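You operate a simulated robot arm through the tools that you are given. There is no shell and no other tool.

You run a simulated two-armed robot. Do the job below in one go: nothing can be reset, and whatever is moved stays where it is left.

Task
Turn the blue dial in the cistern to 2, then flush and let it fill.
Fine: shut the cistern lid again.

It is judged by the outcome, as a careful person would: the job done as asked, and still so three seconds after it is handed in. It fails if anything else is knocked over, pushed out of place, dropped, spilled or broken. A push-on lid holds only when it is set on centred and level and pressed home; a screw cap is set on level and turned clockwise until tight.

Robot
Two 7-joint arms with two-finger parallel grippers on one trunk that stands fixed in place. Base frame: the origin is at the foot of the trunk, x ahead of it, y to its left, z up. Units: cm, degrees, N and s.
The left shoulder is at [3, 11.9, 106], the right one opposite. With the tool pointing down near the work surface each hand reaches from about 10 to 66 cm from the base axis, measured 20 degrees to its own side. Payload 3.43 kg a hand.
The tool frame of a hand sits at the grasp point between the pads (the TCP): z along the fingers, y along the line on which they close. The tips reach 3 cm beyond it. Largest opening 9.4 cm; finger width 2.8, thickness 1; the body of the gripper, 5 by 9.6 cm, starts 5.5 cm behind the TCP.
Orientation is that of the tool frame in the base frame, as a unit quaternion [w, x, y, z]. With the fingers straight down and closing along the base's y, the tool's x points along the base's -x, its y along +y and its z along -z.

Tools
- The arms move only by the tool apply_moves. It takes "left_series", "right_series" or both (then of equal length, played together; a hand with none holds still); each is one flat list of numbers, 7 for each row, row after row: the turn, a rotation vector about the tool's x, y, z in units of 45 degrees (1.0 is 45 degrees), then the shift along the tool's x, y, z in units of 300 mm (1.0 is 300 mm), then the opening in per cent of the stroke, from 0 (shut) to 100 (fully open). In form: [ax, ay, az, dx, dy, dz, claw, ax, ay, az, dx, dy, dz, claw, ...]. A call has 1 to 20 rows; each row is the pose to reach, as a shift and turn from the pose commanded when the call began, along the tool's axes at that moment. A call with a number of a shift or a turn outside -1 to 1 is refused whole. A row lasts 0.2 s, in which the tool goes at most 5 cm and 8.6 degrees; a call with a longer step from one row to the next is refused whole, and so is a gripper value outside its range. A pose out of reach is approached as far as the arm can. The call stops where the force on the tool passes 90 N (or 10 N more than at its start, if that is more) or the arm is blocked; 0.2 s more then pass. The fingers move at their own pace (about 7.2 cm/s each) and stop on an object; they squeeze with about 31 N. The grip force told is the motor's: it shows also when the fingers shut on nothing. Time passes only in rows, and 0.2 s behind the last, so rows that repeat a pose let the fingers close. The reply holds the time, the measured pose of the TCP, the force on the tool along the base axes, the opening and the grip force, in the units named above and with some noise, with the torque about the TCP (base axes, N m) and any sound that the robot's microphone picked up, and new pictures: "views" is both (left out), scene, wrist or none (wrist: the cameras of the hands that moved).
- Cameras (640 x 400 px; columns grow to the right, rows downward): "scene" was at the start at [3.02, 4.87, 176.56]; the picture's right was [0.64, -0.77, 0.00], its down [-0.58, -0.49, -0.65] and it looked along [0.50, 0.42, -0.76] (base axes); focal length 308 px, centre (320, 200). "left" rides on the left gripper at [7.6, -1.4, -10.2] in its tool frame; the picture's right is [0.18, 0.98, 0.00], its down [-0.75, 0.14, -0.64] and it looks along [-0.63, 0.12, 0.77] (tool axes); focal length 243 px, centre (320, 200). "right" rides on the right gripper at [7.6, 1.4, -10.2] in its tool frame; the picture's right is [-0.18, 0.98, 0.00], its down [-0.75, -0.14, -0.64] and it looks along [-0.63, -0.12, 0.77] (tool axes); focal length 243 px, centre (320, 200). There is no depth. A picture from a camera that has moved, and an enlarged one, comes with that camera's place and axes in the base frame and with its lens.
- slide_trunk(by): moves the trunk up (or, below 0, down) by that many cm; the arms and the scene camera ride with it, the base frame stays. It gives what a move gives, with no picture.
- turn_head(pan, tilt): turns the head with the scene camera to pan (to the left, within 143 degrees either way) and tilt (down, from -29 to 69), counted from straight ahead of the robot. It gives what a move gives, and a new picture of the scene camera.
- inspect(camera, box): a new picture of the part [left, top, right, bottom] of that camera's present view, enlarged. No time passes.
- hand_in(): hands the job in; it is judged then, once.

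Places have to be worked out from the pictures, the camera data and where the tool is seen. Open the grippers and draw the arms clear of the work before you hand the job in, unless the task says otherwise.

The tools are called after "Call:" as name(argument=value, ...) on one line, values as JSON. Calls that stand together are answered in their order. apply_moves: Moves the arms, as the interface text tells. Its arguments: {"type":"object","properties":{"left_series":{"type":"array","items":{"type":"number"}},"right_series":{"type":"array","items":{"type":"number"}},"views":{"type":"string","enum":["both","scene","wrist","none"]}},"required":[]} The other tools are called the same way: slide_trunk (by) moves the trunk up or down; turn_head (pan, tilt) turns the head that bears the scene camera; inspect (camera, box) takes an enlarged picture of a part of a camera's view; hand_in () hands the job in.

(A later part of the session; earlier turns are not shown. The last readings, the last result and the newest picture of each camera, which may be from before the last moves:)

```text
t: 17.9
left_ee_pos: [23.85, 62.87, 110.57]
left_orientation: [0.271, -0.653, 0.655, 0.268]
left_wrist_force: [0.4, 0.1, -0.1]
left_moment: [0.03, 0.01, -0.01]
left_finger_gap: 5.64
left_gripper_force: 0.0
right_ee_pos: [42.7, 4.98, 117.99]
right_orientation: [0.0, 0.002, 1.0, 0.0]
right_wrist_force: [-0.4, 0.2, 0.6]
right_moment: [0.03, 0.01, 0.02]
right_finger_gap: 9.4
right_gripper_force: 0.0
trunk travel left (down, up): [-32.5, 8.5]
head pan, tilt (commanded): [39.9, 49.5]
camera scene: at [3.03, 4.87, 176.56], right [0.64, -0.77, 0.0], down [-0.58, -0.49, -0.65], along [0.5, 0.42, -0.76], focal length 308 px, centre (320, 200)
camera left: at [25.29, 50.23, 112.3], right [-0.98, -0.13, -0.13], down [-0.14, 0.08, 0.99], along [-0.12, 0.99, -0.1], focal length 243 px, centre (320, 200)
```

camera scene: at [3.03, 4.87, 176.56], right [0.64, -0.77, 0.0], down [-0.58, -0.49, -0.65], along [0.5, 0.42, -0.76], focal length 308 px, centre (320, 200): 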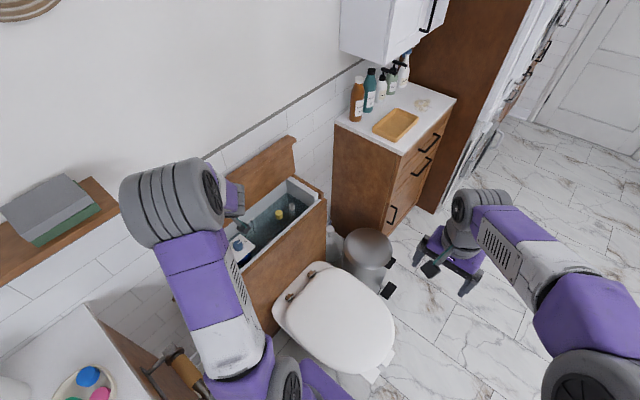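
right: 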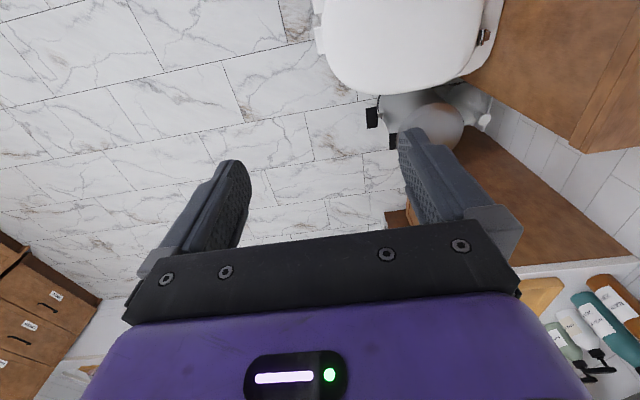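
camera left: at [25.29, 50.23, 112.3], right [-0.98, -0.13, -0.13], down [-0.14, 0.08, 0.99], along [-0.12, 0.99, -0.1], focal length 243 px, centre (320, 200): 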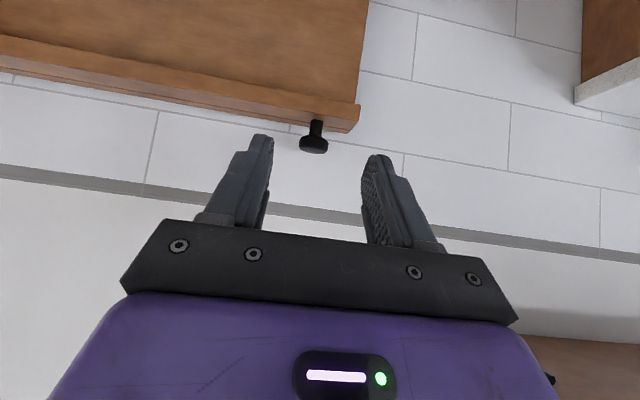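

The lid holds. Now I'll pitch the hand straight down above the cistern's front so its camera looks down at the dial.

Call:
apply_moves(left_series=[0, 0.166, 0, 0.057, -0.02, 0.003, 60, 0, 0.333, 0, 0.114, -0.04, 0.006, 60, 0, 0.5, 0, 0.171, -0.06, 0.009, 60, 0, 0.666, 0, 0.228, -0.08, 0.012, 60, 0, 0.833, 0, 0.285, -0.1, 0.014, 60, 0, 1, 0, 0.342, -0.122, 0.0165, 60], views="both")

Call:
inspect(camera="left", box=[200, 60, 440, 240])

```text
t: 19.3
left_ee_pos: [27.41, 56.09, 102.86]
left_orientation: [-0.003, -0.706, 0.708, -0.004]
left_wrist_force: [0.4, 0.7, 0.1]
left_moment: [-0.01, 0.02, -0.02]
left_finger_gap: 5.65
left_gripper_force: 0.0
right_ee_pos: [42.6, 5.17, 117.81]
right_orientation: [0.0, 0.001, 1.0, 0.0]
right_wrist_force: [0.9, -0.5, -0.2]
right_moment: [-0.01, 0.03, 0.0]
right_finger_gap: 9.41
right_gripper_force: 0.1
trunk travel left (down, up): [-32.5, 8.5]
head pan, tilt (commanded): [39.9, 49.5]
camera scene: at [3.06, 4.95, 176.55], right [0.64, -0.77, 0.0], down [-0.58, -0.49, -0.65], along [0.5, 0.42, -0.76], focal length 308 px, centre (320, 200)
camera left: at [28.91, 48.44, 113.0], right [-0.98, -0.18, 0.0], down [-0.14, 0.76, 0.64], along [-0.12, 0.62, -0.77], focal length 243 px, centre (320, 200)
```

scene: 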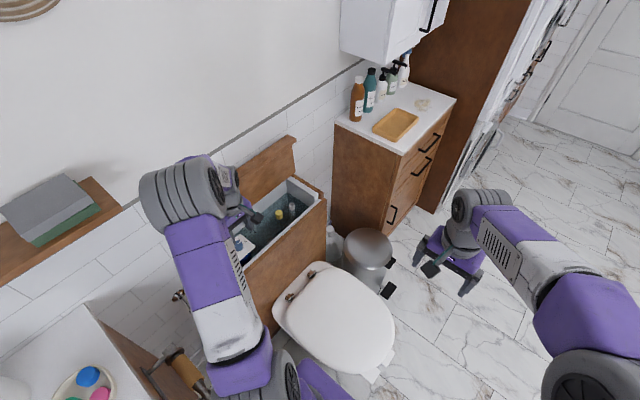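
left: 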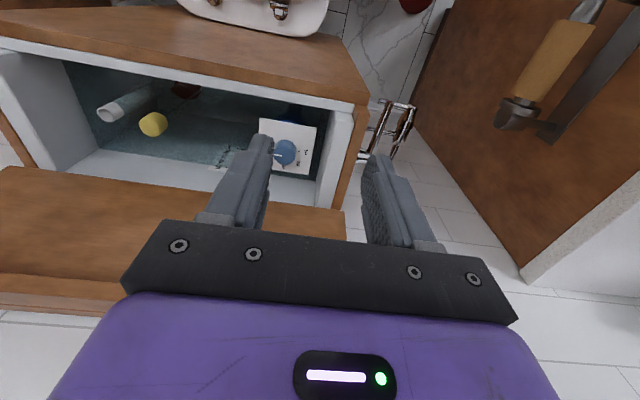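

```text
2.22 times, centred on (320, 150) of left
camera zoom: at [28.91, 48.44, 113.0], right [-0.98, -0.18, 0.0], down [-0.14, 0.76, 0.64], along [-0.12, 0.62, -0.77], focal length 539 px, centre (320, 311)
```

zoom: 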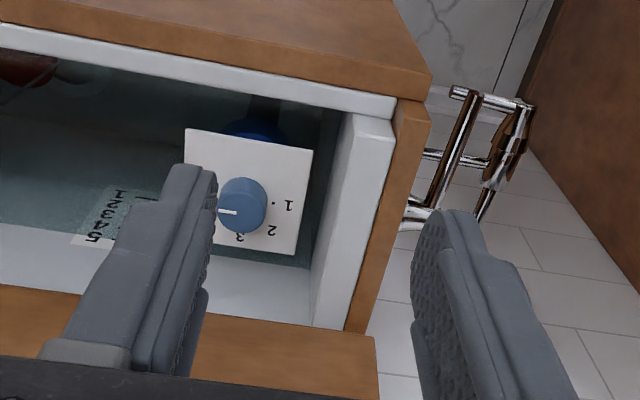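

The pointer looks to be near 5/4, which I must pin down. I'll take enlarged pictures of the dial from both cameras.

Call:
inspect(camera="scene", box=[232, 228, 272, 268])

Call:
inspect(camera="left", box=[250, 110, 330, 180])

```text
10.00 times, centred on (252, 248) of scene
camera zoom: at [3.06, 4.95, 176.55], right [0.64, -0.77, 0.0], down [-0.58, -0.49, -0.65], along [0.5, 0.42, -0.76], focal length 3085 px, centre (1000, -280)
```

zoom: 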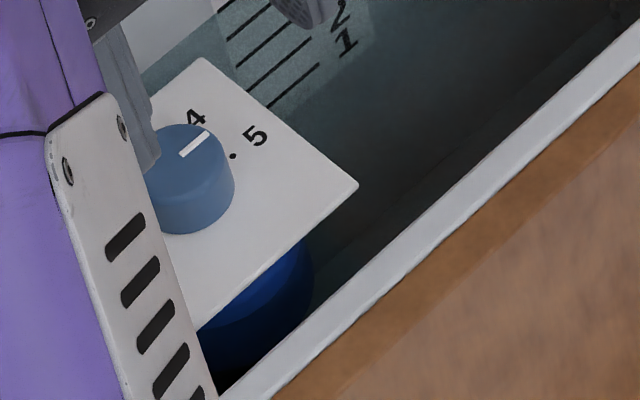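

```text
5.71 times, centred on (290, 145) of left
camera zoom: at [28.91, 48.44, 113.0], right [-0.98, -0.18, 0.0], down [-0.14, 0.76, 0.64], along [-0.12, 0.62, -0.77], focal length 1386 px, centre (491, 514)
```

zoom: 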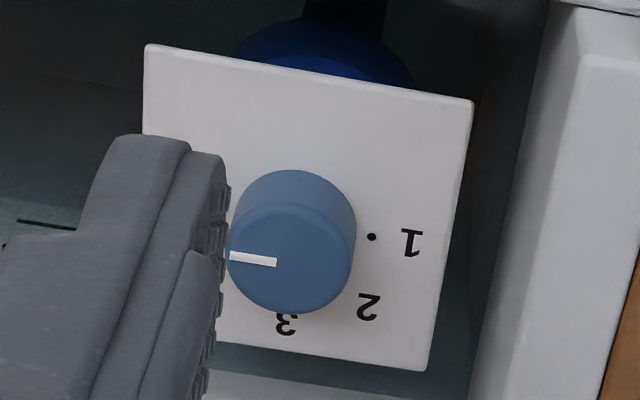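

The parallax was misleading: the pointer's true direction is about 0° (+x), so the dial stands at 5. The labels are 45° apart (5 at 0°, 2 at 135°), so 2 is 135° counter-clockwise from above. The dial centre is about (31, 67.7), its top about z 79. I'll move the hand above it to check reach.

Call:
apply_moves(left_series=[0, 0, 0.146, -0.069, -0.024, 0.073, 65, 0, 0, 0.293, -0.138, -0.048, 0.147, 65, 0, 0, 0.44, -0.208, -0.072, 0.22, 65, 0, 0, 0.586, -0.277, -0.096, 0.293, 65, 0, 0, 0.733, -0.347, -0.12, 0.367, 65], views="both")

Call:
inspect(camera="left", box=[220, 80, 420, 230])

```text
t: 20.5
left_ee_pos: [31.18, 66.3, 91.73]
left_orientation: [-0.001, -0.476, 0.88, -0.004]
left_wrist_force: [-0.4, -0.4, 0.6]
left_moment: [0.0, 0.0, 0.03]
left_finger_gap: 6.1
left_gripper_force: 0.1
right_ee_pos: [42.71, 5.11, 117.88]
right_orientation: [0.0, 0.001, 1.0, 0.0]
right_wrist_force: [1.0, 0.5, 0.0]
right_moment: [-0.02, 0.02, 0.0]
right_finger_gap: 9.42
right_gripper_force: 0.1
trunk travel left (down, up): [-32.5, 8.5]
head pan, tilt (commanded): [39.9, 49.5]
camera scene: at [3.06, 4.98, 176.55], right [0.64, -0.77, 0.0], down [-0.58, -0.49, -0.65], along [0.5, 0.42, -0.76], focal length 308 px, centre (320, 200)
camera left: at [28.17, 59.28, 101.99], right [-0.92, 0.38, 0.0], down [0.29, 0.71, 0.64], along [0.25, 0.59, -0.77], focal length 243 px, centre (320, 200)
```

scene: 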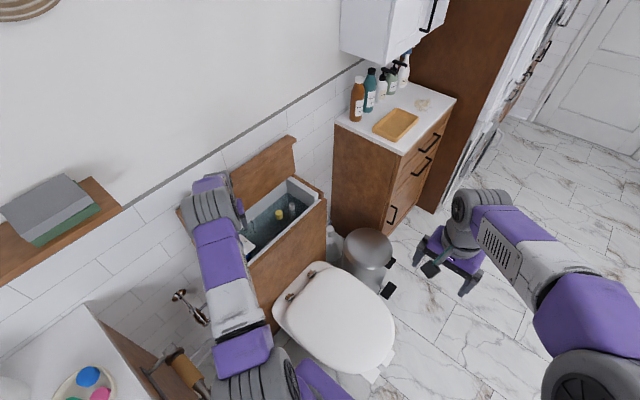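
left: 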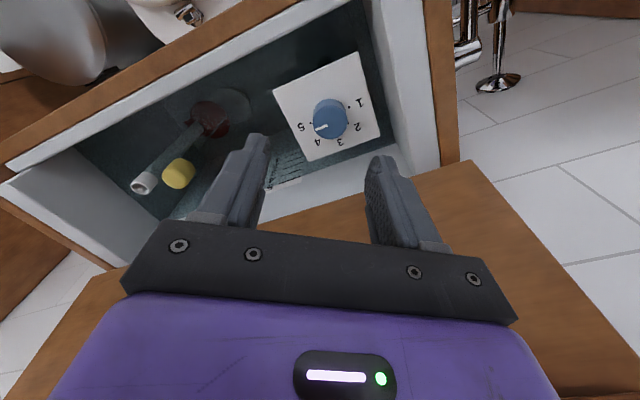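

```text
2.67 times, centred on (320, 155) of left
camera zoom: at [28.17, 59.28, 101.99], right [-0.92, 0.38, 0.0], down [0.29, 0.71, 0.64], along [0.25, 0.59, -0.77], focal length 647 px, centre (320, 320)
```

zoom: 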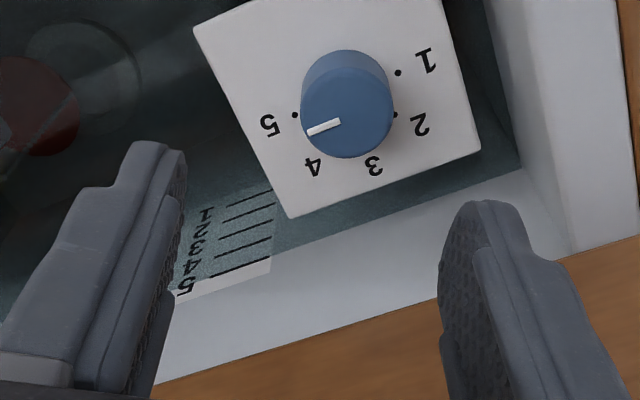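

Now the view is clear: labels at exact 45° steps, pointer at 5, water level at 5 on the card. The dial's top centre is at about (31.1, 68.6, 78.1), plate z about 76. I'll align over it and go down to just above.

Call:
apply_moves(left_series=[0, 0, 0, -0.021, 0.015, 0.1, 65, 0, 0, 0, -0.042, 0.03, 0.2, 65, 0, 0, 0, -0.0624, 0.0447, 0.27, 65], views="wrist")

Call:
inspect(camera="left", box=[220, 90, 420, 240])

```text
t: 21.3
left_ee_pos: [31.14, 68.61, 83.83]
left_orientation: [-0.003, -0.476, 0.879, -0.003]
left_wrist_force: [0.6, 0.4, -0.2]
left_moment: [-0.07, 0.03, -0.01]
left_finger_gap: 6.12
left_gripper_force: 0.1
right_ee_pos: [42.68, 5.14, 117.93]
right_orientation: [0.0, 0.001, 1.0, 0.0]
right_wrist_force: [-0.1, 0.4, -0.5]
right_moment: [0.0, 0.03, 0.0]
right_finger_gap: 9.39
right_gripper_force: 0.0
trunk travel left (down, up): [-32.5, 8.5]
head pan, tilt (commanded): [39.9, 49.5]
camera left: at [28.15, 61.47, 93.83], right [-0.92, 0.38, 0.0], down [0.29, 0.71, 0.64], along [0.25, 0.59, -0.77], focal length 243 px, centre (320, 200)
```

left: 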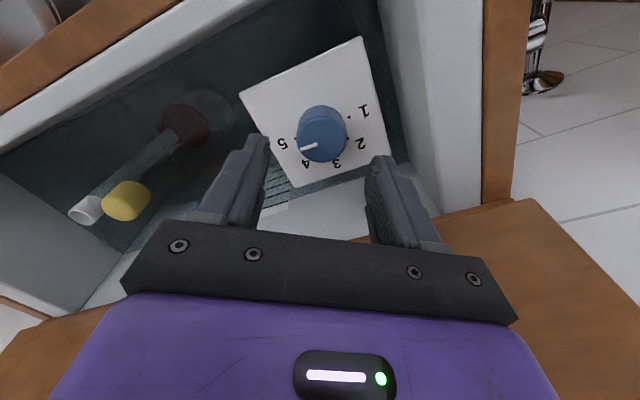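

```text
2.67 times, centred on (320, 165) of left
camera zoom: at [28.15, 61.47, 93.83], right [-0.92, 0.38, 0.0], down [0.29, 0.71, 0.64], along [0.25, 0.59, -0.77], focal length 647 px, centre (320, 293)
```

zoom: 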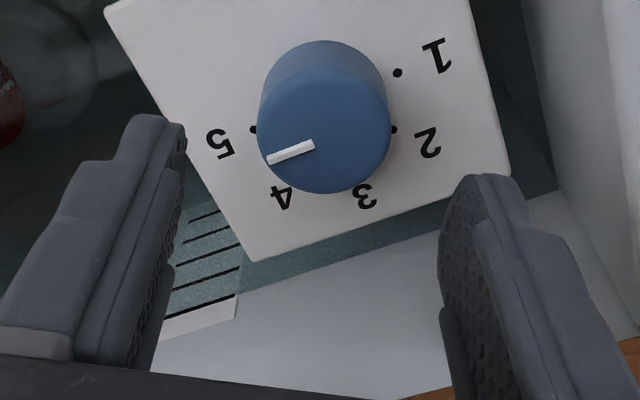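

The dial's top centre computes to (31.0, 68.5), right under the TCP. I'll descend 4 cm and close on it.

Call:
apply_moves(left_series=[0, 0, 0, 0, 0, 0.067, 65, 0, 0, 0, 0, 0, 0.134, 65, 0, 0, 0, 0, 0, 0.134, 30, 0, 0, 0, 0, 0, 0.134, 10, 0, 0, 0, 0, 0, 0.134, 0], views="wrist")

Call:
inspect(camera="left", box=[220, 90, 420, 240])

```text
t: 22.5
left_ee_pos: [30.91, 68.62, 79.67]
left_orientation: [-0.001, -0.477, 0.879, -0.002]
left_wrist_force: [-5.4, 2.5, -3.7]
left_moment: [0.88, -0.28, -0.05]
left_finger_gap: 3.55
left_gripper_force: 45.0
right_ee_pos: [42.66, 5.05, 117.91]
right_orientation: [0.0, 0.001, 1.0, 0.0]
right_wrist_force: [-0.6, 0.0, 0.1]
right_moment: [0.01, 0.03, -0.02]
right_finger_gap: 9.39
right_gripper_force: 0.0
trunk travel left (down, up): [-32.5, 8.5]
head pan, tilt (commanded): [39.9, 49.5]
camera left: at [28.05, 61.47, 89.81], right [-0.92, 0.38, 0.0], down [0.29, 0.71, 0.64], along [0.25, 0.59, -0.77], focal length 243 px, centre (320, 200)
```

left: 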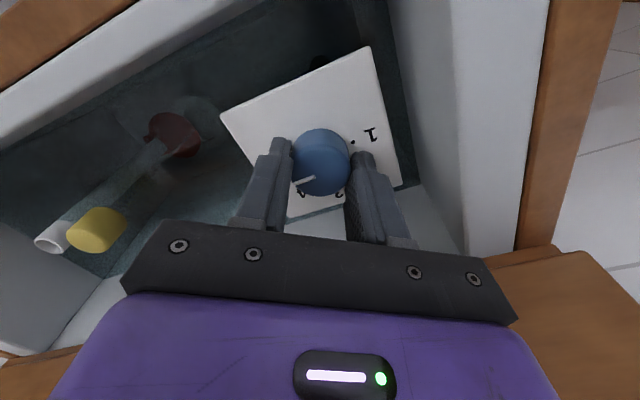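

```text
2.67 times, centred on (320, 165) of left
camera zoom: at [28.05, 61.47, 89.81], right [-0.92, 0.38, 0.0], down [0.29, 0.71, 0.64], along [0.25, 0.59, -0.77], focal length 647 px, centre (320, 293)
```

zoom: 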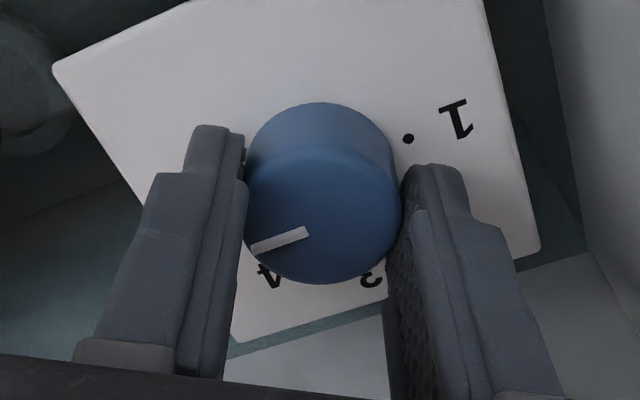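

The dial is held (gap 3.55 cm). I'll turn it counter-clockwise by 45° (from 5 to 4) and check torque and picture.

Call:
apply_moves(left_series=[0, 0, -0.166, 0, 0, 0, 0, 0, 0, -0.333, 0, 0, 0, 0, 0, 0, -0.5, 0, 0, 0, 0, 0, 0, -0.666, 0, 0, 0, 0, 0, 0, -0.833, 0, 0, 0, 0, 0, 0, -1, 0, 0, 0, 0], views="both")

Call:
inspect(camera="left", box=[220, 90, 420, 240])

```text
t: 23.9
left_ee_pos: [31.0, 68.7, 79.58]
left_orientation: [0.002, 0.777, -0.63, 0.003]
left_wrist_force: [-4.4, 6.9, -3.5]
left_moment: [0.72, -0.11, -0.05]
left_finger_gap: 3.54
left_gripper_force: 44.6
right_ee_pos: [42.57, 5.12, 117.91]
right_orientation: [0.0, 0.001, 1.0, 0.0]
right_wrist_force: [-0.2, 0.2, 0.9]
right_moment: [-0.01, -0.01, 0.0]
right_finger_gap: 9.4
right_gripper_force: 0.1
trunk travel left (down, up): [-32.5, 8.5]
head pan, tilt (commanded): [39.9, 49.5]
camera scene: at [2.96, 5.01, 176.55], right [0.64, -0.77, 0.0], down [-0.58, -0.49, -0.65], along [0.5, 0.42, -0.76], focal length 308 px, centre (320, 200)
camera left: at [34.03, 61.48, 89.82], right [-0.92, -0.38, 0.0], down [-0.3, 0.71, 0.64], along [-0.25, 0.59, -0.77], focal length 243 px, centre (320, 200)
```

scene: 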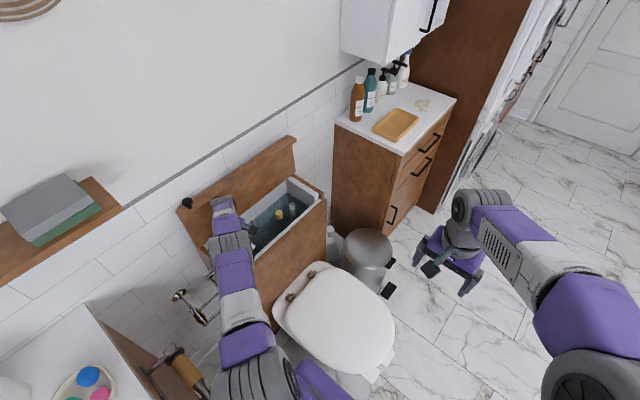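
left: 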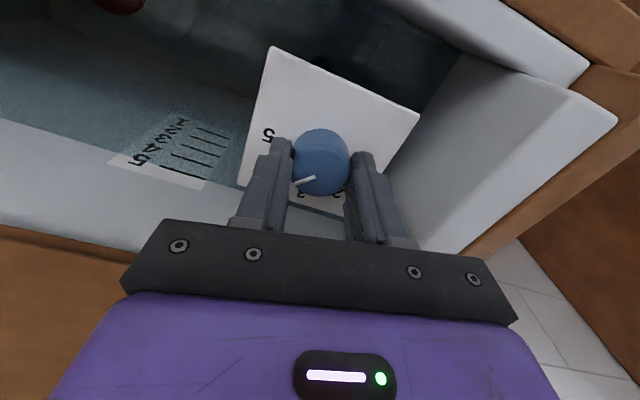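

```text
2.67 times, centred on (320, 165) of left
camera zoom: at [34.03, 61.48, 89.82], right [-0.92, -0.38, 0.0], down [-0.3, 0.71, 0.64], along [-0.25, 0.59, -0.77], focal length 647 px, centre (320, 293)
```

zoom: 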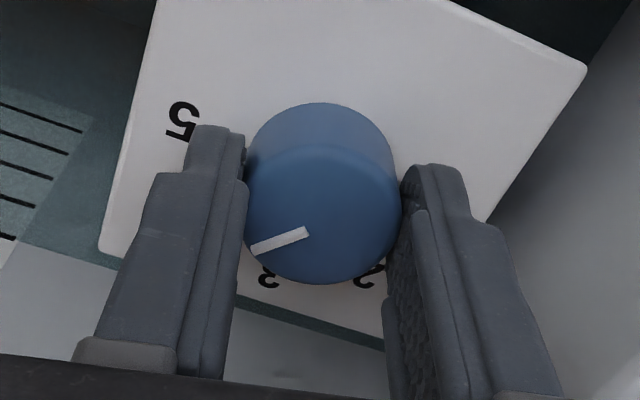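

The dial followed exactly (now at 4). I'll turn another 45° in the same grip.

Call:
apply_moves(left_series=[0, 0, -0.166, 0, 0, 0, 0, 0, 0, -0.333, 0, 0, 0, 0, 0, 0, -0.5, 0, 0, 0, 0, 0, 0, -0.666, 0, 0, 0, 0, 0, 0, -0.833, 0, 0, 0, 0, 0, 0, -1, 0, 0, 0, 0], views="both")

Call:
inspect(camera="left", box=[220, 90, 420, 240])

```text
t: 25.3
left_ee_pos: [31.05, 68.66, 79.61]
left_orientation: [0.001, 0.959, -0.284, 0.001]
left_wrist_force: [-3.6, 12.0, -2.5]
left_moment: [0.02, -0.83, -0.04]
left_finger_gap: 3.52
left_gripper_force: 45.6
right_ee_pos: [42.6, 5.32, 117.89]
right_orientation: [0.0, 0.001, 1.0, 0.0]
right_wrist_force: [-1.1, -0.5, -0.5]
right_moment: [0.01, -0.04, 0.01]
right_finger_gap: 9.42
right_gripper_force: 0.2
trunk travel left (down, up): [-32.5, 8.5]
head pan, tilt (commanded): [39.9, 49.5]
camera scene: at [2.97, 5.07, 176.55], right [0.64, -0.77, 0.0], down [-0.58, -0.49, -0.65], along [0.5, 0.42, -0.76], focal length 308 px, centre (320, 200)
camera left: at [38.25, 65.7, 89.81], right [-0.38, -0.92, 0.0], down [-0.71, 0.3, 0.64], along [-0.59, 0.24, -0.77], focal length 243 px, centre (320, 200)
```

scene: 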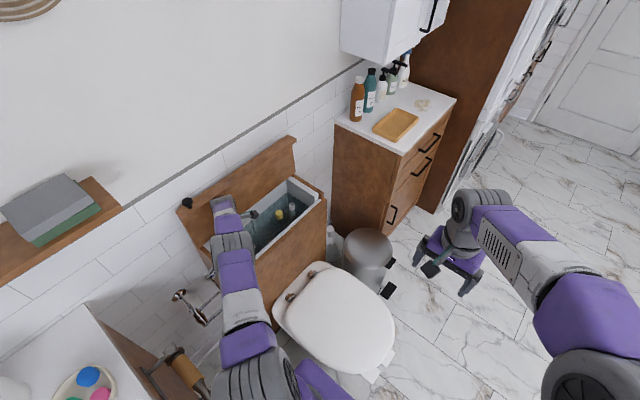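
left: 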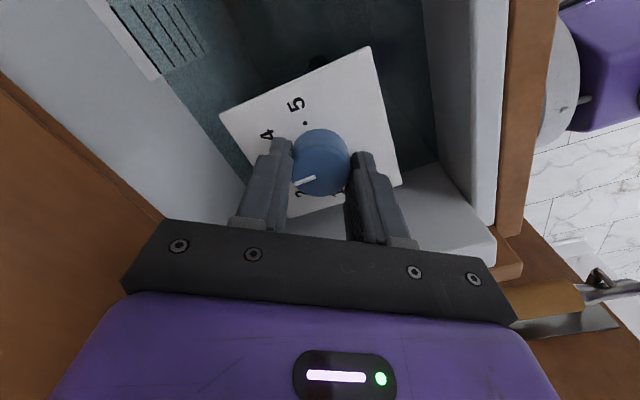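

```text
2.67 times, centred on (320, 165) of left
camera zoom: at [38.25, 65.7, 89.81], right [-0.38, -0.92, 0.0], down [-0.71, 0.3, 0.64], along [-0.59, 0.24, -0.77], focal length 647 px, centre (320, 293)
```

zoom: 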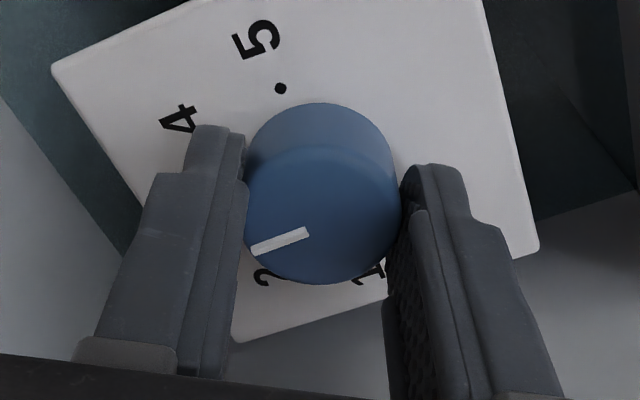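

Turned 90° so far (dial at 3), with small forces. I'll continue by half a step first to check the wrist still reaches.

Call:
apply_moves(left_series=[0, 0, -0.125, 0, 0, 0, 0, 0, 0, -0.25, 0, 0, 0, 0, 0, 0, -0.375, 0, 0, 0, 0, 0, 0, -0.5, 0, 0, 0, 0], views="both")

```text
t: 26.3
left_ee_pos: [30.99, 68.57, 79.65]
left_orientation: [0.002, 0.996, -0.093, 0.001]
left_wrist_force: [-0.4, 12.8, -0.6]
left_moment: [0.35, -0.87, -0.05]
left_finger_gap: 3.51
left_gripper_force: 44.7
right_ee_pos: [42.66, 5.15, 117.9]
right_orientation: [0.0, 0.001, 1.0, -0.002]
right_wrist_force: [-0.2, -0.6, -0.4]
right_moment: [-0.01, -0.01, 0.01]
right_finger_gap: 9.43
right_gripper_force: 0.1
trunk travel left (down, up): [-32.5, 8.5]
head pan, tilt (commanded): [39.9, 49.5]
camera scene: at [2.99, 5.06, 176.55], right [0.64, -0.77, 0.0], down [-0.58, -0.49, -0.65], along [0.5, 0.42, -0.76], focal length 308 px, centre (320, 200)
camera left: at [38.84, 68.69, 89.79], right [0.0, -1.0, 0.01], down [-0.77, 0.0, 0.64], along [-0.64, -0.01, -0.77], focal length 243 px, centre (320, 200)
```

scene: 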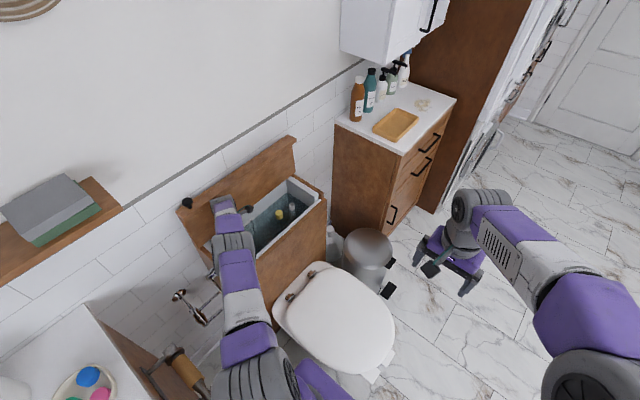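
left: 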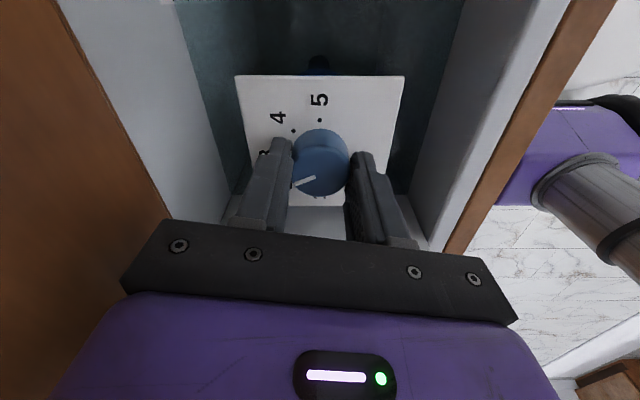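

The wrist still follows well (112.5° turned). I'll do the remaining 22.5° to bring the pointer to 2.

Call:
apply_moves(left_series=[0, 0, -0.125, 0, 0, 0, 0, 0, 0, -0.25, 0, 0, 0, 0, 0, 0, -0.375, 0, 0, 0, 0, 0, 0, -0.5, 0, 0, 0, 0, 0, 0, -0.5, 0, 0, 0, 0], views="both")

Call:
inspect(camera="left", box=[220, 60, 420, 210])

```text
t: 27.5
left_ee_pos: [31.14, 68.69, 79.65]
left_orientation: [0.002, 0.995, 0.104, 0.001]
left_wrist_force: [1.9, 13.9, -0.3]
left_moment: [0.61, -0.78, -0.02]
left_finger_gap: 3.54
left_gripper_force: 45.0
right_ee_pos: [42.62, 5.26, 117.94]
right_orientation: [0.0, 0.001, 1.0, -0.002]
right_wrist_force: [-0.4, -0.1, 0.4]
right_moment: [0.02, -0.01, 0.02]
right_finger_gap: 9.4
right_gripper_force: 0.1
trunk travel left (down, up): [-32.5, 8.5]
head pan, tilt (commanded): [39.9, 49.5]
camera scene: at [3.03, 5.07, 176.55], right [0.64, -0.77, 0.0], down [-0.58, -0.49, -0.65], along [0.5, 0.42, -0.76], focal length 308 px, centre (320, 200)
camera left: at [38.26, 71.66, 89.77], right [0.38, -0.92, 0.0], down [-0.71, -0.29, 0.64], along [-0.59, -0.25, -0.77], focal length 243 px, centre (320, 200)
```

scene: 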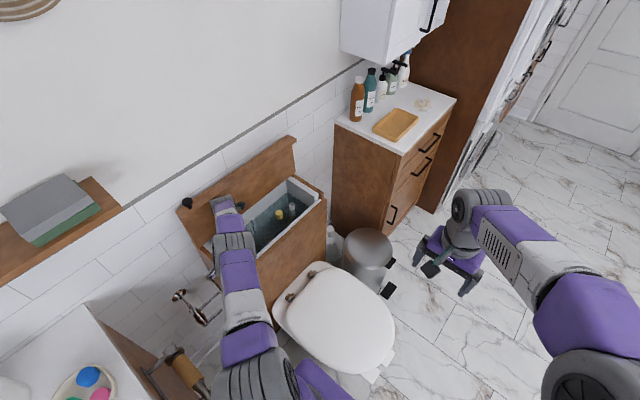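
left: 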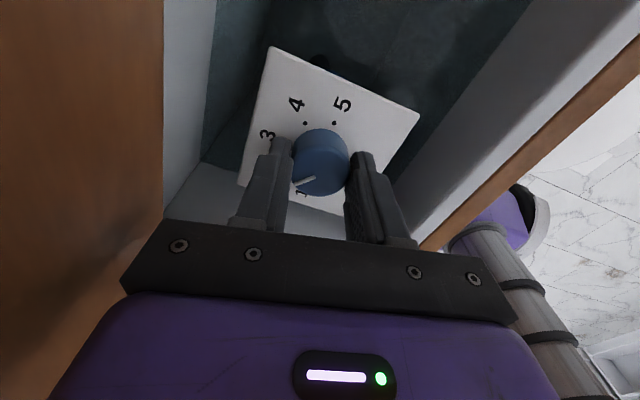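

```text
2.67 times, centred on (320, 135) of left
camera zoom: at [38.26, 71.66, 89.77], right [0.38, -0.92, 0.0], down [-0.71, -0.29, 0.64], along [-0.59, -0.25, -0.77], focal length 647 px, centre (320, 373)
```

zoom: 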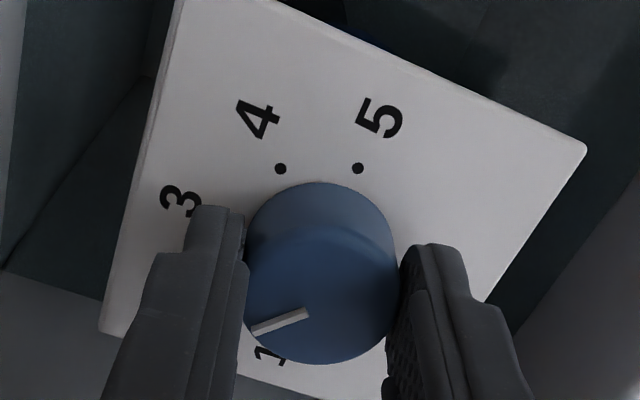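

The pointer direction now works out to about 133–135°, i.e. at 2. I'll open the fingers, rise straight up, and check the dial.

Call:
apply_moves(left_series=[0, 0, 0, 0, 0, 0, 55, 0, 0, 0, 0, 0, 0, 60, 0, 0, 0, 0, 0, -0.05, 60, 0, 0, 0, 0, 0, -0.15, 60, 0, 0, 0, 0, 0, -0.3, 60], views="both")

Call:
inspect(camera="left", box=[240, 60, 400, 180])

```text
t: 28.7
left_ee_pos: [31.14, 68.56, 88.82]
left_orientation: [0.003, 0.995, 0.104, 0.001]
left_wrist_force: [0.4, -1.8, 0.2]
left_moment: [0.13, 0.09, -0.13]
left_finger_gap: 5.66
left_gripper_force: 0.1
right_ee_pos: [42.68, 5.08, 118.06]
right_orientation: [-0.001, 0.002, 1.0, 0.0]
right_wrist_force: [-1.3, 0.2, -0.1]
right_moment: [0.03, 0.02, 0.01]
right_finger_gap: 9.4
right_gripper_force: 0.1
trunk travel left (down, up): [-32.5, 8.5]
head pan, tilt (commanded): [39.9, 49.5]
camera scene: at [3.02, 4.77, 176.56], right [0.64, -0.77, 0.0], down [-0.58, -0.49, -0.65], along [0.5, 0.42, -0.76], focal length 308 px, centre (320, 200)
camera left: at [38.32, 71.57, 98.91], right [0.38, -0.92, 0.01], down [-0.71, -0.29, 0.64], along [-0.59, -0.25, -0.77], focal length 243 px, centre (320, 200)
```

scene: 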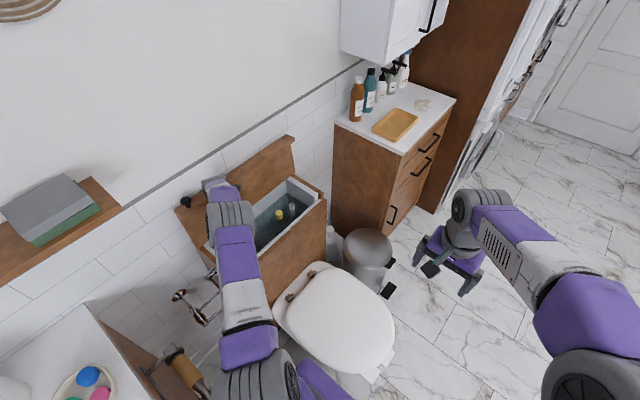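
left: 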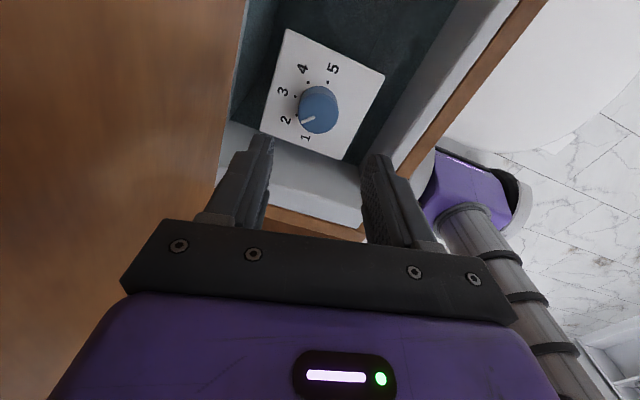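

```text
3.33 times, centred on (320, 120) of left
camera zoom: at [38.32, 71.57, 98.91], right [0.38, -0.92, 0.01], down [-0.71, -0.29, 0.64], along [-0.59, -0.25, -0.77], focal length 809 px, centre (320, 467)
```

zoom: 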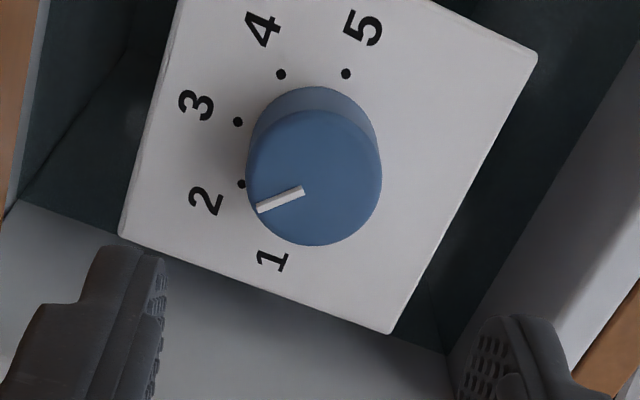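

The pointer lies exactly on the 2 dot (134.7° vs 134.6°). Now I'll back the hand toward the front, clear of the lid, unwinding the wrist, to go for the flush lever.

Call:
apply_moves(left_series=[0, 0, 0.1, -0.026, 0.13, 0, 60, 0, 0, 0.28, -0.042, 0.2, -0.1, 60, 0, 0, 0.46, -0.06, 0.28, -0.2, 60, 0, 0, 0.64, -0.07, 0.34, -0.3, 60, 0, 0, 0.82, -0.075, 0.36, -0.38, 60, 0, 0, 1, -0.08, 0.38, -0.38, 60], views="none")

```text
t: 30.1
left_ee_pos: [31.01, 56.97, 100.14]
left_orientation: [0.002, 0.958, -0.287, 0.002]
left_wrist_force: [0.6, -0.2, 0.5]
left_moment: [-0.01, 0.04, 0.0]
left_finger_gap: 5.64
left_gripper_force: 0.0
right_ee_pos: [42.62, 5.01, 117.99]
right_orientation: [0.001, 0.001, 1.0, 0.0]
right_wrist_force: [0.1, 0.0, -0.1]
right_moment: [0.05, -0.01, -0.01]
right_finger_gap: 9.39
right_gripper_force: 0.0
trunk travel left (down, up): [-32.5, 8.5]
head pan, tilt (commanded): [39.9, 49.5]
```

Hand is at (31, 57, 100), yaw about 147°. I'll unwind another 45° and move to about (23, 48, 100) to look at the lever.

Call:
apply_moves(left_series=[0, 0, 0.166, -0.01, 0.066, 0, 60, 0, 0, 0.333, -0.02, 0.132, 0, 60, 0, 0, 0.5, -0.03, 0.198, 0, 60, 0, 0, 0.666, -0.04, 0.264, 0, 60, 0, 0, 0.833, -0.05, 0.33, 0, 60, 0, 0, 1, -0.058, 0.397, 0, 60], views="both")

Call:
inspect(camera="left", box=[280, 60, 480, 210])

Call:
inspect(camera="scene", box=[150, 180, 330, 340])

```text
t: 31.5
left_ee_pos: [23.03, 47.94, 100.14]
left_orientation: [0.001, 0.776, -0.631, 0.003]
left_wrist_force: [-0.3, 0.4, -0.2]
left_moment: [0.02, 0.02, 0.0]
left_finger_gap: 5.63
left_gripper_force: 0.0
right_ee_pos: [42.69, 4.95, 117.85]
right_orientation: [-0.001, 0.001, 1.0, -0.001]
right_wrist_force: [0.0, -0.7, 0.0]
right_moment: [-0.01, 0.02, 0.01]
right_finger_gap: 9.4
right_gripper_force: 0.1
trunk travel left (down, up): [-32.5, 8.5]
head pan, tilt (commanded): [39.9, 49.5]
camera scene: at [2.97, 4.83, 176.56], right [0.64, -0.77, 0.0], down [-0.58, -0.49, -0.65], along [0.5, 0.42, -0.76], focal length 308 px, centre (320, 200)
camera left: at [26.02, 40.78, 110.38], right [-0.92, -0.38, 0.0], down [-0.29, 0.71, 0.64], along [-0.24, 0.59, -0.77], focal length 243 px, centre (320, 200)
```

scene: 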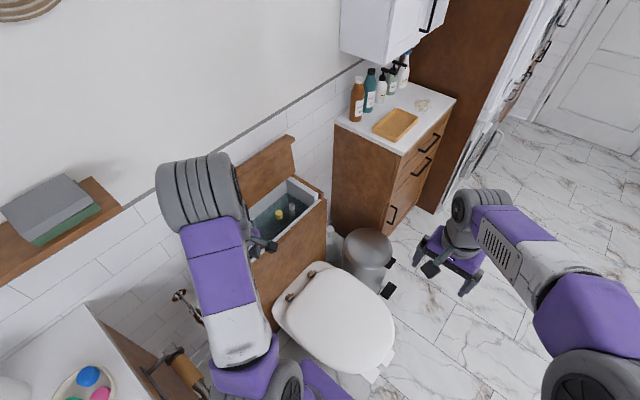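
left: 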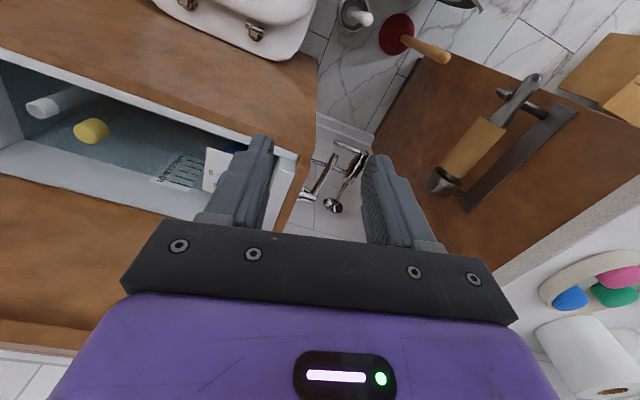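

```text
2.67 times, centred on (380, 135) of left
camera zoom: at [26.02, 40.78, 110.38], right [-0.92, -0.38, 0.0], down [-0.29, 0.71, 0.64], along [-0.24, 0.59, -0.77], focal length 647 px, centre (160, 373)
```

zoom: 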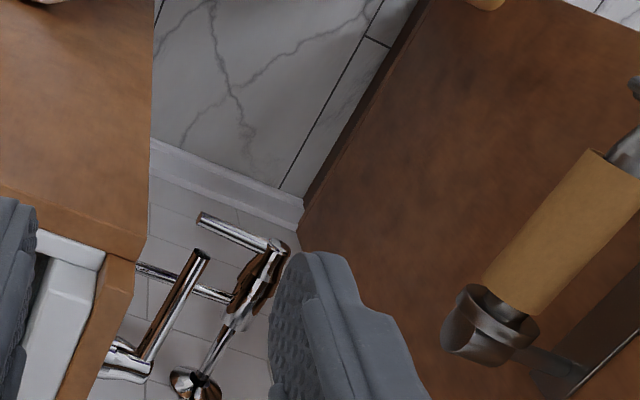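

```text
2.50 times, centred on (240, 260) of scene
camera zoom: at [2.97, 4.83, 176.56], right [0.64, -0.77, 0.0], down [-0.58, -0.49, -0.65], along [0.5, 0.42, -0.76], focal length 771 px, centre (520, 50)
```

zoom: 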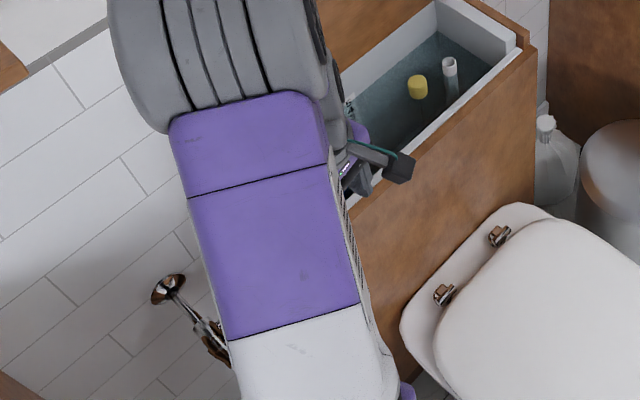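

The lever arm runs at x about 16, z about 74 from y 58 (tip) to 68 (pivot); the stop valve is far lower (z about 59). I'll close the fingers, square the yaw and move in front of the lever.

Call:
apply_moves(left_series=[0, 0, 0.09, 0.006, 0.08, 0.044, 20, 0, 0, 0.18, 0.012, 0.16, 0.088, 0, 0, 0, 0.267, 0.018, 0.242, 0.133, 0], views="none")

```text
t: 32.3
left_ee_pos: [16.08, 46.03, 96.26]
left_orientation: [-0.001, -0.706, 0.708, -0.003]
left_wrist_force: [0.6, 0.0, -0.6]
left_moment: [-0.01, 0.0, -0.02]
left_finger_gap: 0.0
left_gripper_force: 31.3
right_ee_pos: [42.69, 5.1, 117.8]
right_orientation: [0.0, 0.0, 1.0, 0.0]
right_wrist_force: [-0.4, -0.3, 0.3]
right_moment: [-0.01, 0.02, -0.04]
right_finger_gap: 9.42
right_gripper_force: 0.1
trunk travel left (down, up): [-32.5, 8.5]
head pan, tilt (commanded): [39.9, 49.5]
```

Next I pitch the closed fingers 45° forward and lower a bit to view the lever from the front.

Call:
apply_moves(left_series=[0, -0.166, 0, -0.005, 0, 0.033, 0, 0, -0.333, 0, -0.01, 0, 0.067, 0, 0, -0.5, 0, -0.016, 0, 0.1, 0, 0, -0.666, 0, -0.022, 0, 0.133, 0, 0, -0.833, 0, -0.028, 0, 0.167, 0, 0, -1, 0, -0.033, 0, 0.2, 0], views="both")

Call:
inspect(camera="left", box=[240, 0, 480, 180])

```text
t: 33.7
left_ee_pos: [16.2, 46.74, 90.18]
left_orientation: [0.271, -0.653, 0.655, 0.268]
left_wrist_force: [-1.1, 0.0, 0.4]
left_moment: [0.01, 0.02, 0.03]
left_finger_gap: 0.02
left_gripper_force: 30.9
right_ee_pos: [42.69, 5.03, 118.0]
right_orientation: [0.0, 0.001, 1.0, 0.0]
right_wrist_force: [0.4, 0.5, 0.3]
right_moment: [0.02, 0.02, -0.01]
right_finger_gap: 9.43
right_gripper_force: 0.1
trunk travel left (down, up): [-32.5, 8.5]
head pan, tilt (commanded): [39.9, 49.5]
camera scene: at [3.09, 4.88, 176.55], right [0.64, -0.77, 0.0], down [-0.58, -0.49, -0.65], along [0.5, 0.42, -0.76], focal length 308 px, centre (320, 200)
camera left: at [17.6, 34.21, 91.98], right [-0.98, -0.13, -0.13], down [-0.14, 0.08, 0.99], along [-0.12, 0.99, -0.1], focal length 243 px, centre (320, 200)
```

scene: 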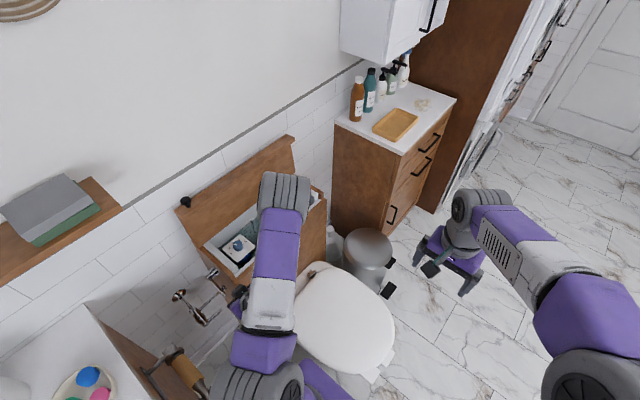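
left: 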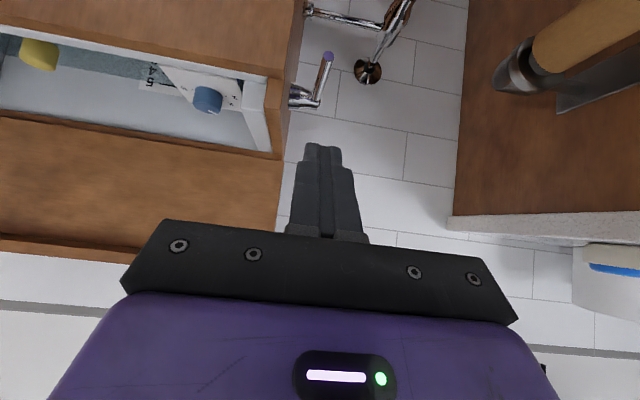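

```text
2.22 times, centred on (360, 90) of left
camera zoom: at [17.6, 34.21, 91.98], right [-0.98, -0.13, -0.13], down [-0.14, 0.08, 0.99], along [-0.12, 0.99, -0.1], focal length 539 px, centre (231, 444)
```

zoom: 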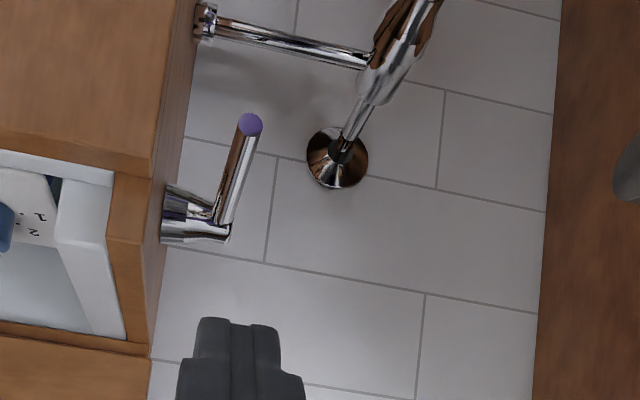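

Lever confirmed: tip (15.8, 58.4, 74.2), pivot end (16.3, 68.9, 74.2). I'll flatten the pitch 20° so the gripper body stays in front of the box, and move the closed fingertips to just above the lever.

Call:
apply_moves(left_series=[0, -0.111, 0, -0.006, 0.003, 0.1, 0, 0, -0.222, 0, -0.012, 0.006, 0.2, 0, 0, -0.333, 0, -0.018, 0.01, 0.31, 0, 0, -0.444, 0, -0.025, 0.013, 0.411, 0], views="both")

Call:
inspect(camera="scene", box=[160, 200, 330, 330])

```text
t: 34.7
left_ee_pos: [15.84, 56.14, 81.83]
left_orientation: [0.379, -0.597, 0.598, 0.378]
left_wrist_force: [-0.9, -0.9, 0.2]
left_moment: [-0.02, 0.02, 0.0]
left_finger_gap: 0.0
left_gripper_force: 31.4
right_ee_pos: [42.66, 5.17, 118.03]
right_orientation: [0.0, 0.001, 1.0, 0.001]
right_wrist_force: [0.3, 0.5, 0.4]
right_moment: [-0.01, -0.04, 0.01]
right_finger_gap: 9.39
right_gripper_force: 0.2
trunk travel left (down, up): [-32.5, 8.5]
head pan, tilt (commanded): [39.9, 49.5]
camera scene: at [3.01, 4.92, 176.55], right [0.64, -0.77, 0.0], down [-0.58, -0.49, -0.65], along [0.5, 0.42, -0.76], focal length 308 px, centre (320, 200)
camera left: at [17.22, 43.54, 79.23], right [-0.98, -0.08, -0.17], down [-0.14, -0.26, 0.96], along [-0.12, 0.96, 0.24], focal length 243 px, centre (320, 200)
```

scene: 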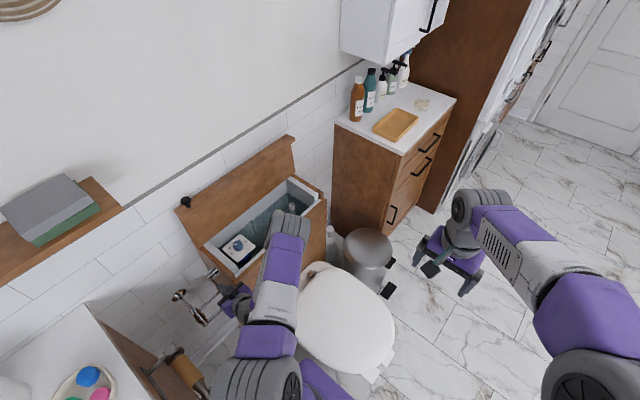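
left: 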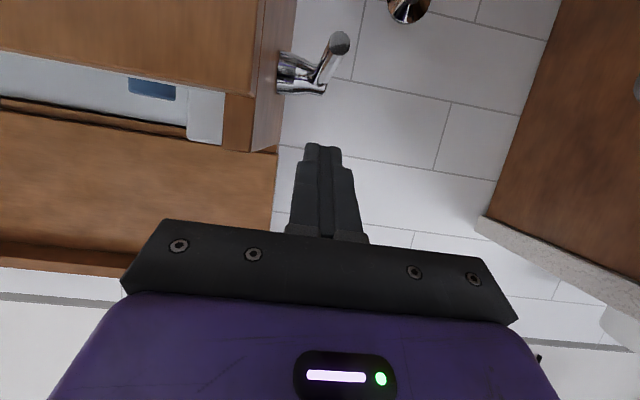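

```text
3.08 times, centred on (245, 265) of scene
camera zoom: at [3.01, 4.92, 176.55], right [0.64, -0.77, 0.0], down [-0.58, -0.49, -0.65], along [0.5, 0.42, -0.76], focal length 949 px, centre (551, 0)
```

zoom: 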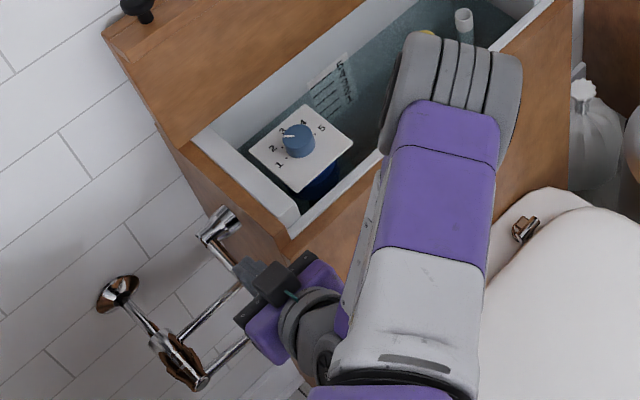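

The fingertips are in line with the lever. I'll move forward over it and press down about 2 cm to feel it.

Call:
apply_moves(left_series=[0, 0, 0, -0.0282, 0, 0.0604, 0, 0, 0, 0, 0.03, 0, 0.088, 0, 0, 0, 0, 0.0745, 0, 0.1083, 0, 0, 0, 0, 0.1228, 0, 0.1309, 0, 0, 0, 0, 0.1653, 0, 0.1581, 0], views="both")

```text
t: 35.9
left_ee_pos: [15.78, 58.12, 75.41]
left_orientation: [0.379, -0.597, 0.598, 0.377]
left_wrist_force: [-1.3, 0.3, 2.1]
left_moment: [0.03, -0.02, 0.01]
left_finger_gap: 0.0
left_gripper_force: 30.7
right_ee_pos: [42.58, 5.1, 118.02]
right_orientation: [-0.001, 0.001, 1.0, -0.001]
right_wrist_force: [-0.6, -0.3, -0.2]
right_moment: [0.02, 0.03, -0.02]
right_finger_gap: 9.42
right_gripper_force: 0.1
trunk travel left (down, up): [-32.5, 8.5]
head pan, tilt (commanded): [39.9, 49.5]
camera scene: at [2.99, 4.88, 176.56], right [0.64, -0.77, 0.0], down [-0.58, -0.49, -0.65], along [0.5, 0.42, -0.76], focal length 308 px, centre (320, 200)
camera left: at [17.2, 45.62, 72.81], right [-0.98, -0.08, -0.17], down [-0.14, -0.26, 0.96], along [-0.12, 0.96, 0.24], focal length 243 px, centre (320, 200)
```

scene: 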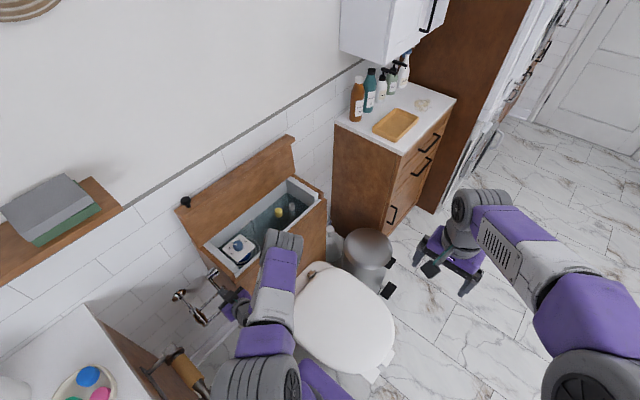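
left: 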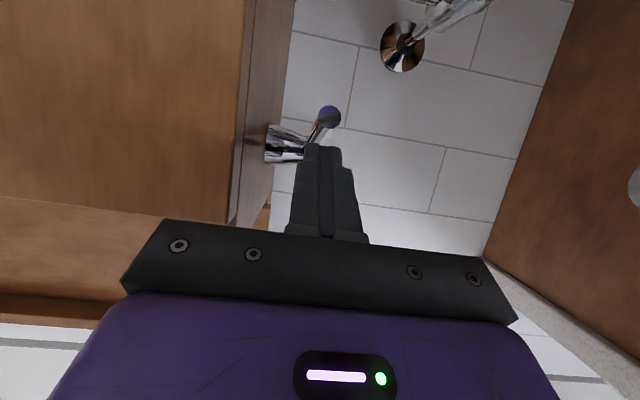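

The lever yields easily (tip already about 2 cm lower, 2 N). I'll press on another 4 cm and hold, watching force and sound.

Call:
apply_moves(left_series=[0, 0, 0, 0.0288, 0, 0.0171, 0, 0, 0, 0, 0.0562, 0, 0.0373, 0, 0, 0, 0, 0.0836, 0, 0.0574, 0, 0, 0, 0, 0.1095, 0, 0.0806, 0, 0, 0, 0, 0.1095, 0, 0.0806, 0], views="both")

Call:
inspect(camera="scene", box=[160, 180, 330, 310])

```text
t: 37.1
left_ee_pos: [15.73, 58.68, 72.04]
left_orientation: [0.385, -0.594, 0.595, 0.381]
left_wrist_force: [-2.8, -30.2, 54.8]
left_moment: [0.42, -0.04, 0.02]
left_finger_gap: 0.0
left_gripper_force: 30.3
right_ee_pos: [42.61, 4.44, 118.15]
right_orientation: [0.001, 0.001, 1.0, 0.003]
right_wrist_force: [0.7, -0.7, -0.4]
right_moment: [-0.01, 0.02, -0.01]
right_finger_gap: 9.38
right_gripper_force: 0.1
trunk travel left (down, up): [-32.5, 8.5]
head pan, tilt (commanded): [39.9, 49.5]
camera scene: at [2.82, 3.79, 176.64], right [0.64, -0.77, 0.0], down [-0.58, -0.48, -0.65], along [0.5, 0.42, -0.76], focal length 308 px, centre (320, 200)
camera left: at [17.17, 46.21, 69.31], right [-0.98, -0.07, -0.17], down [-0.15, -0.27, 0.95], along [-0.12, 0.96, 0.26], focal length 243 px, centre (320, 200)
```

scene: 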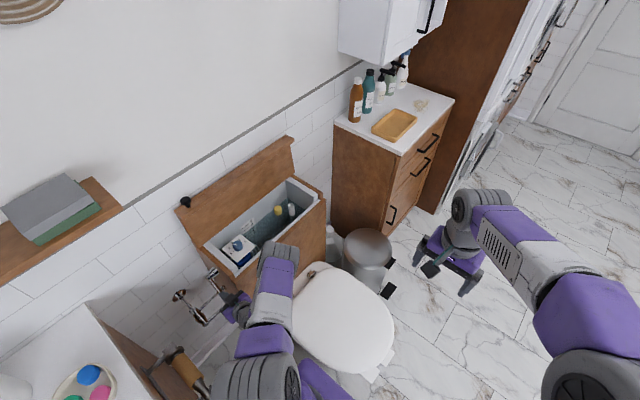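
left: 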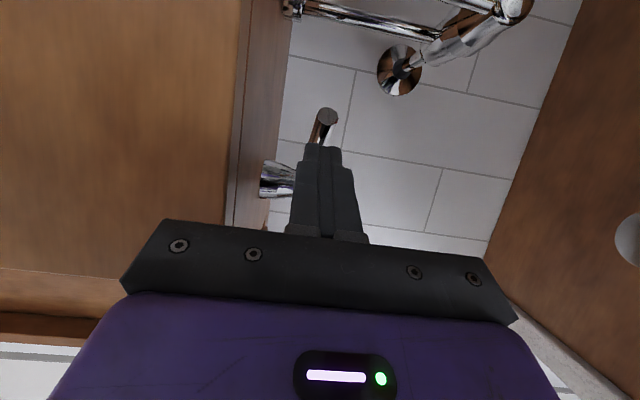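

```text
3.08 times, centred on (245, 245) of scene
camera zoom: at [2.82, 3.79, 176.64], right [0.64, -0.77, 0.0], down [-0.58, -0.48, -0.65], along [0.5, 0.42, -0.76], focal length 949 px, centre (551, 62)
```

zoom: 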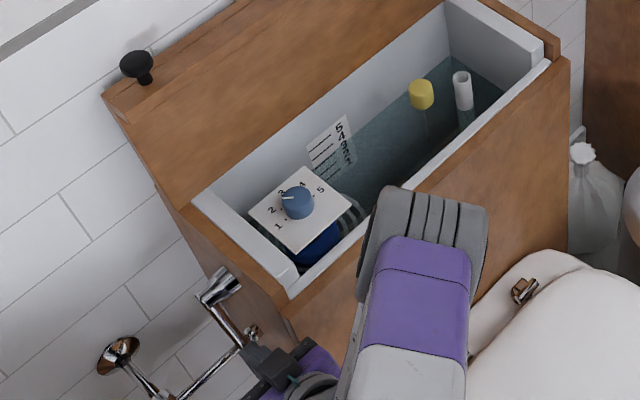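

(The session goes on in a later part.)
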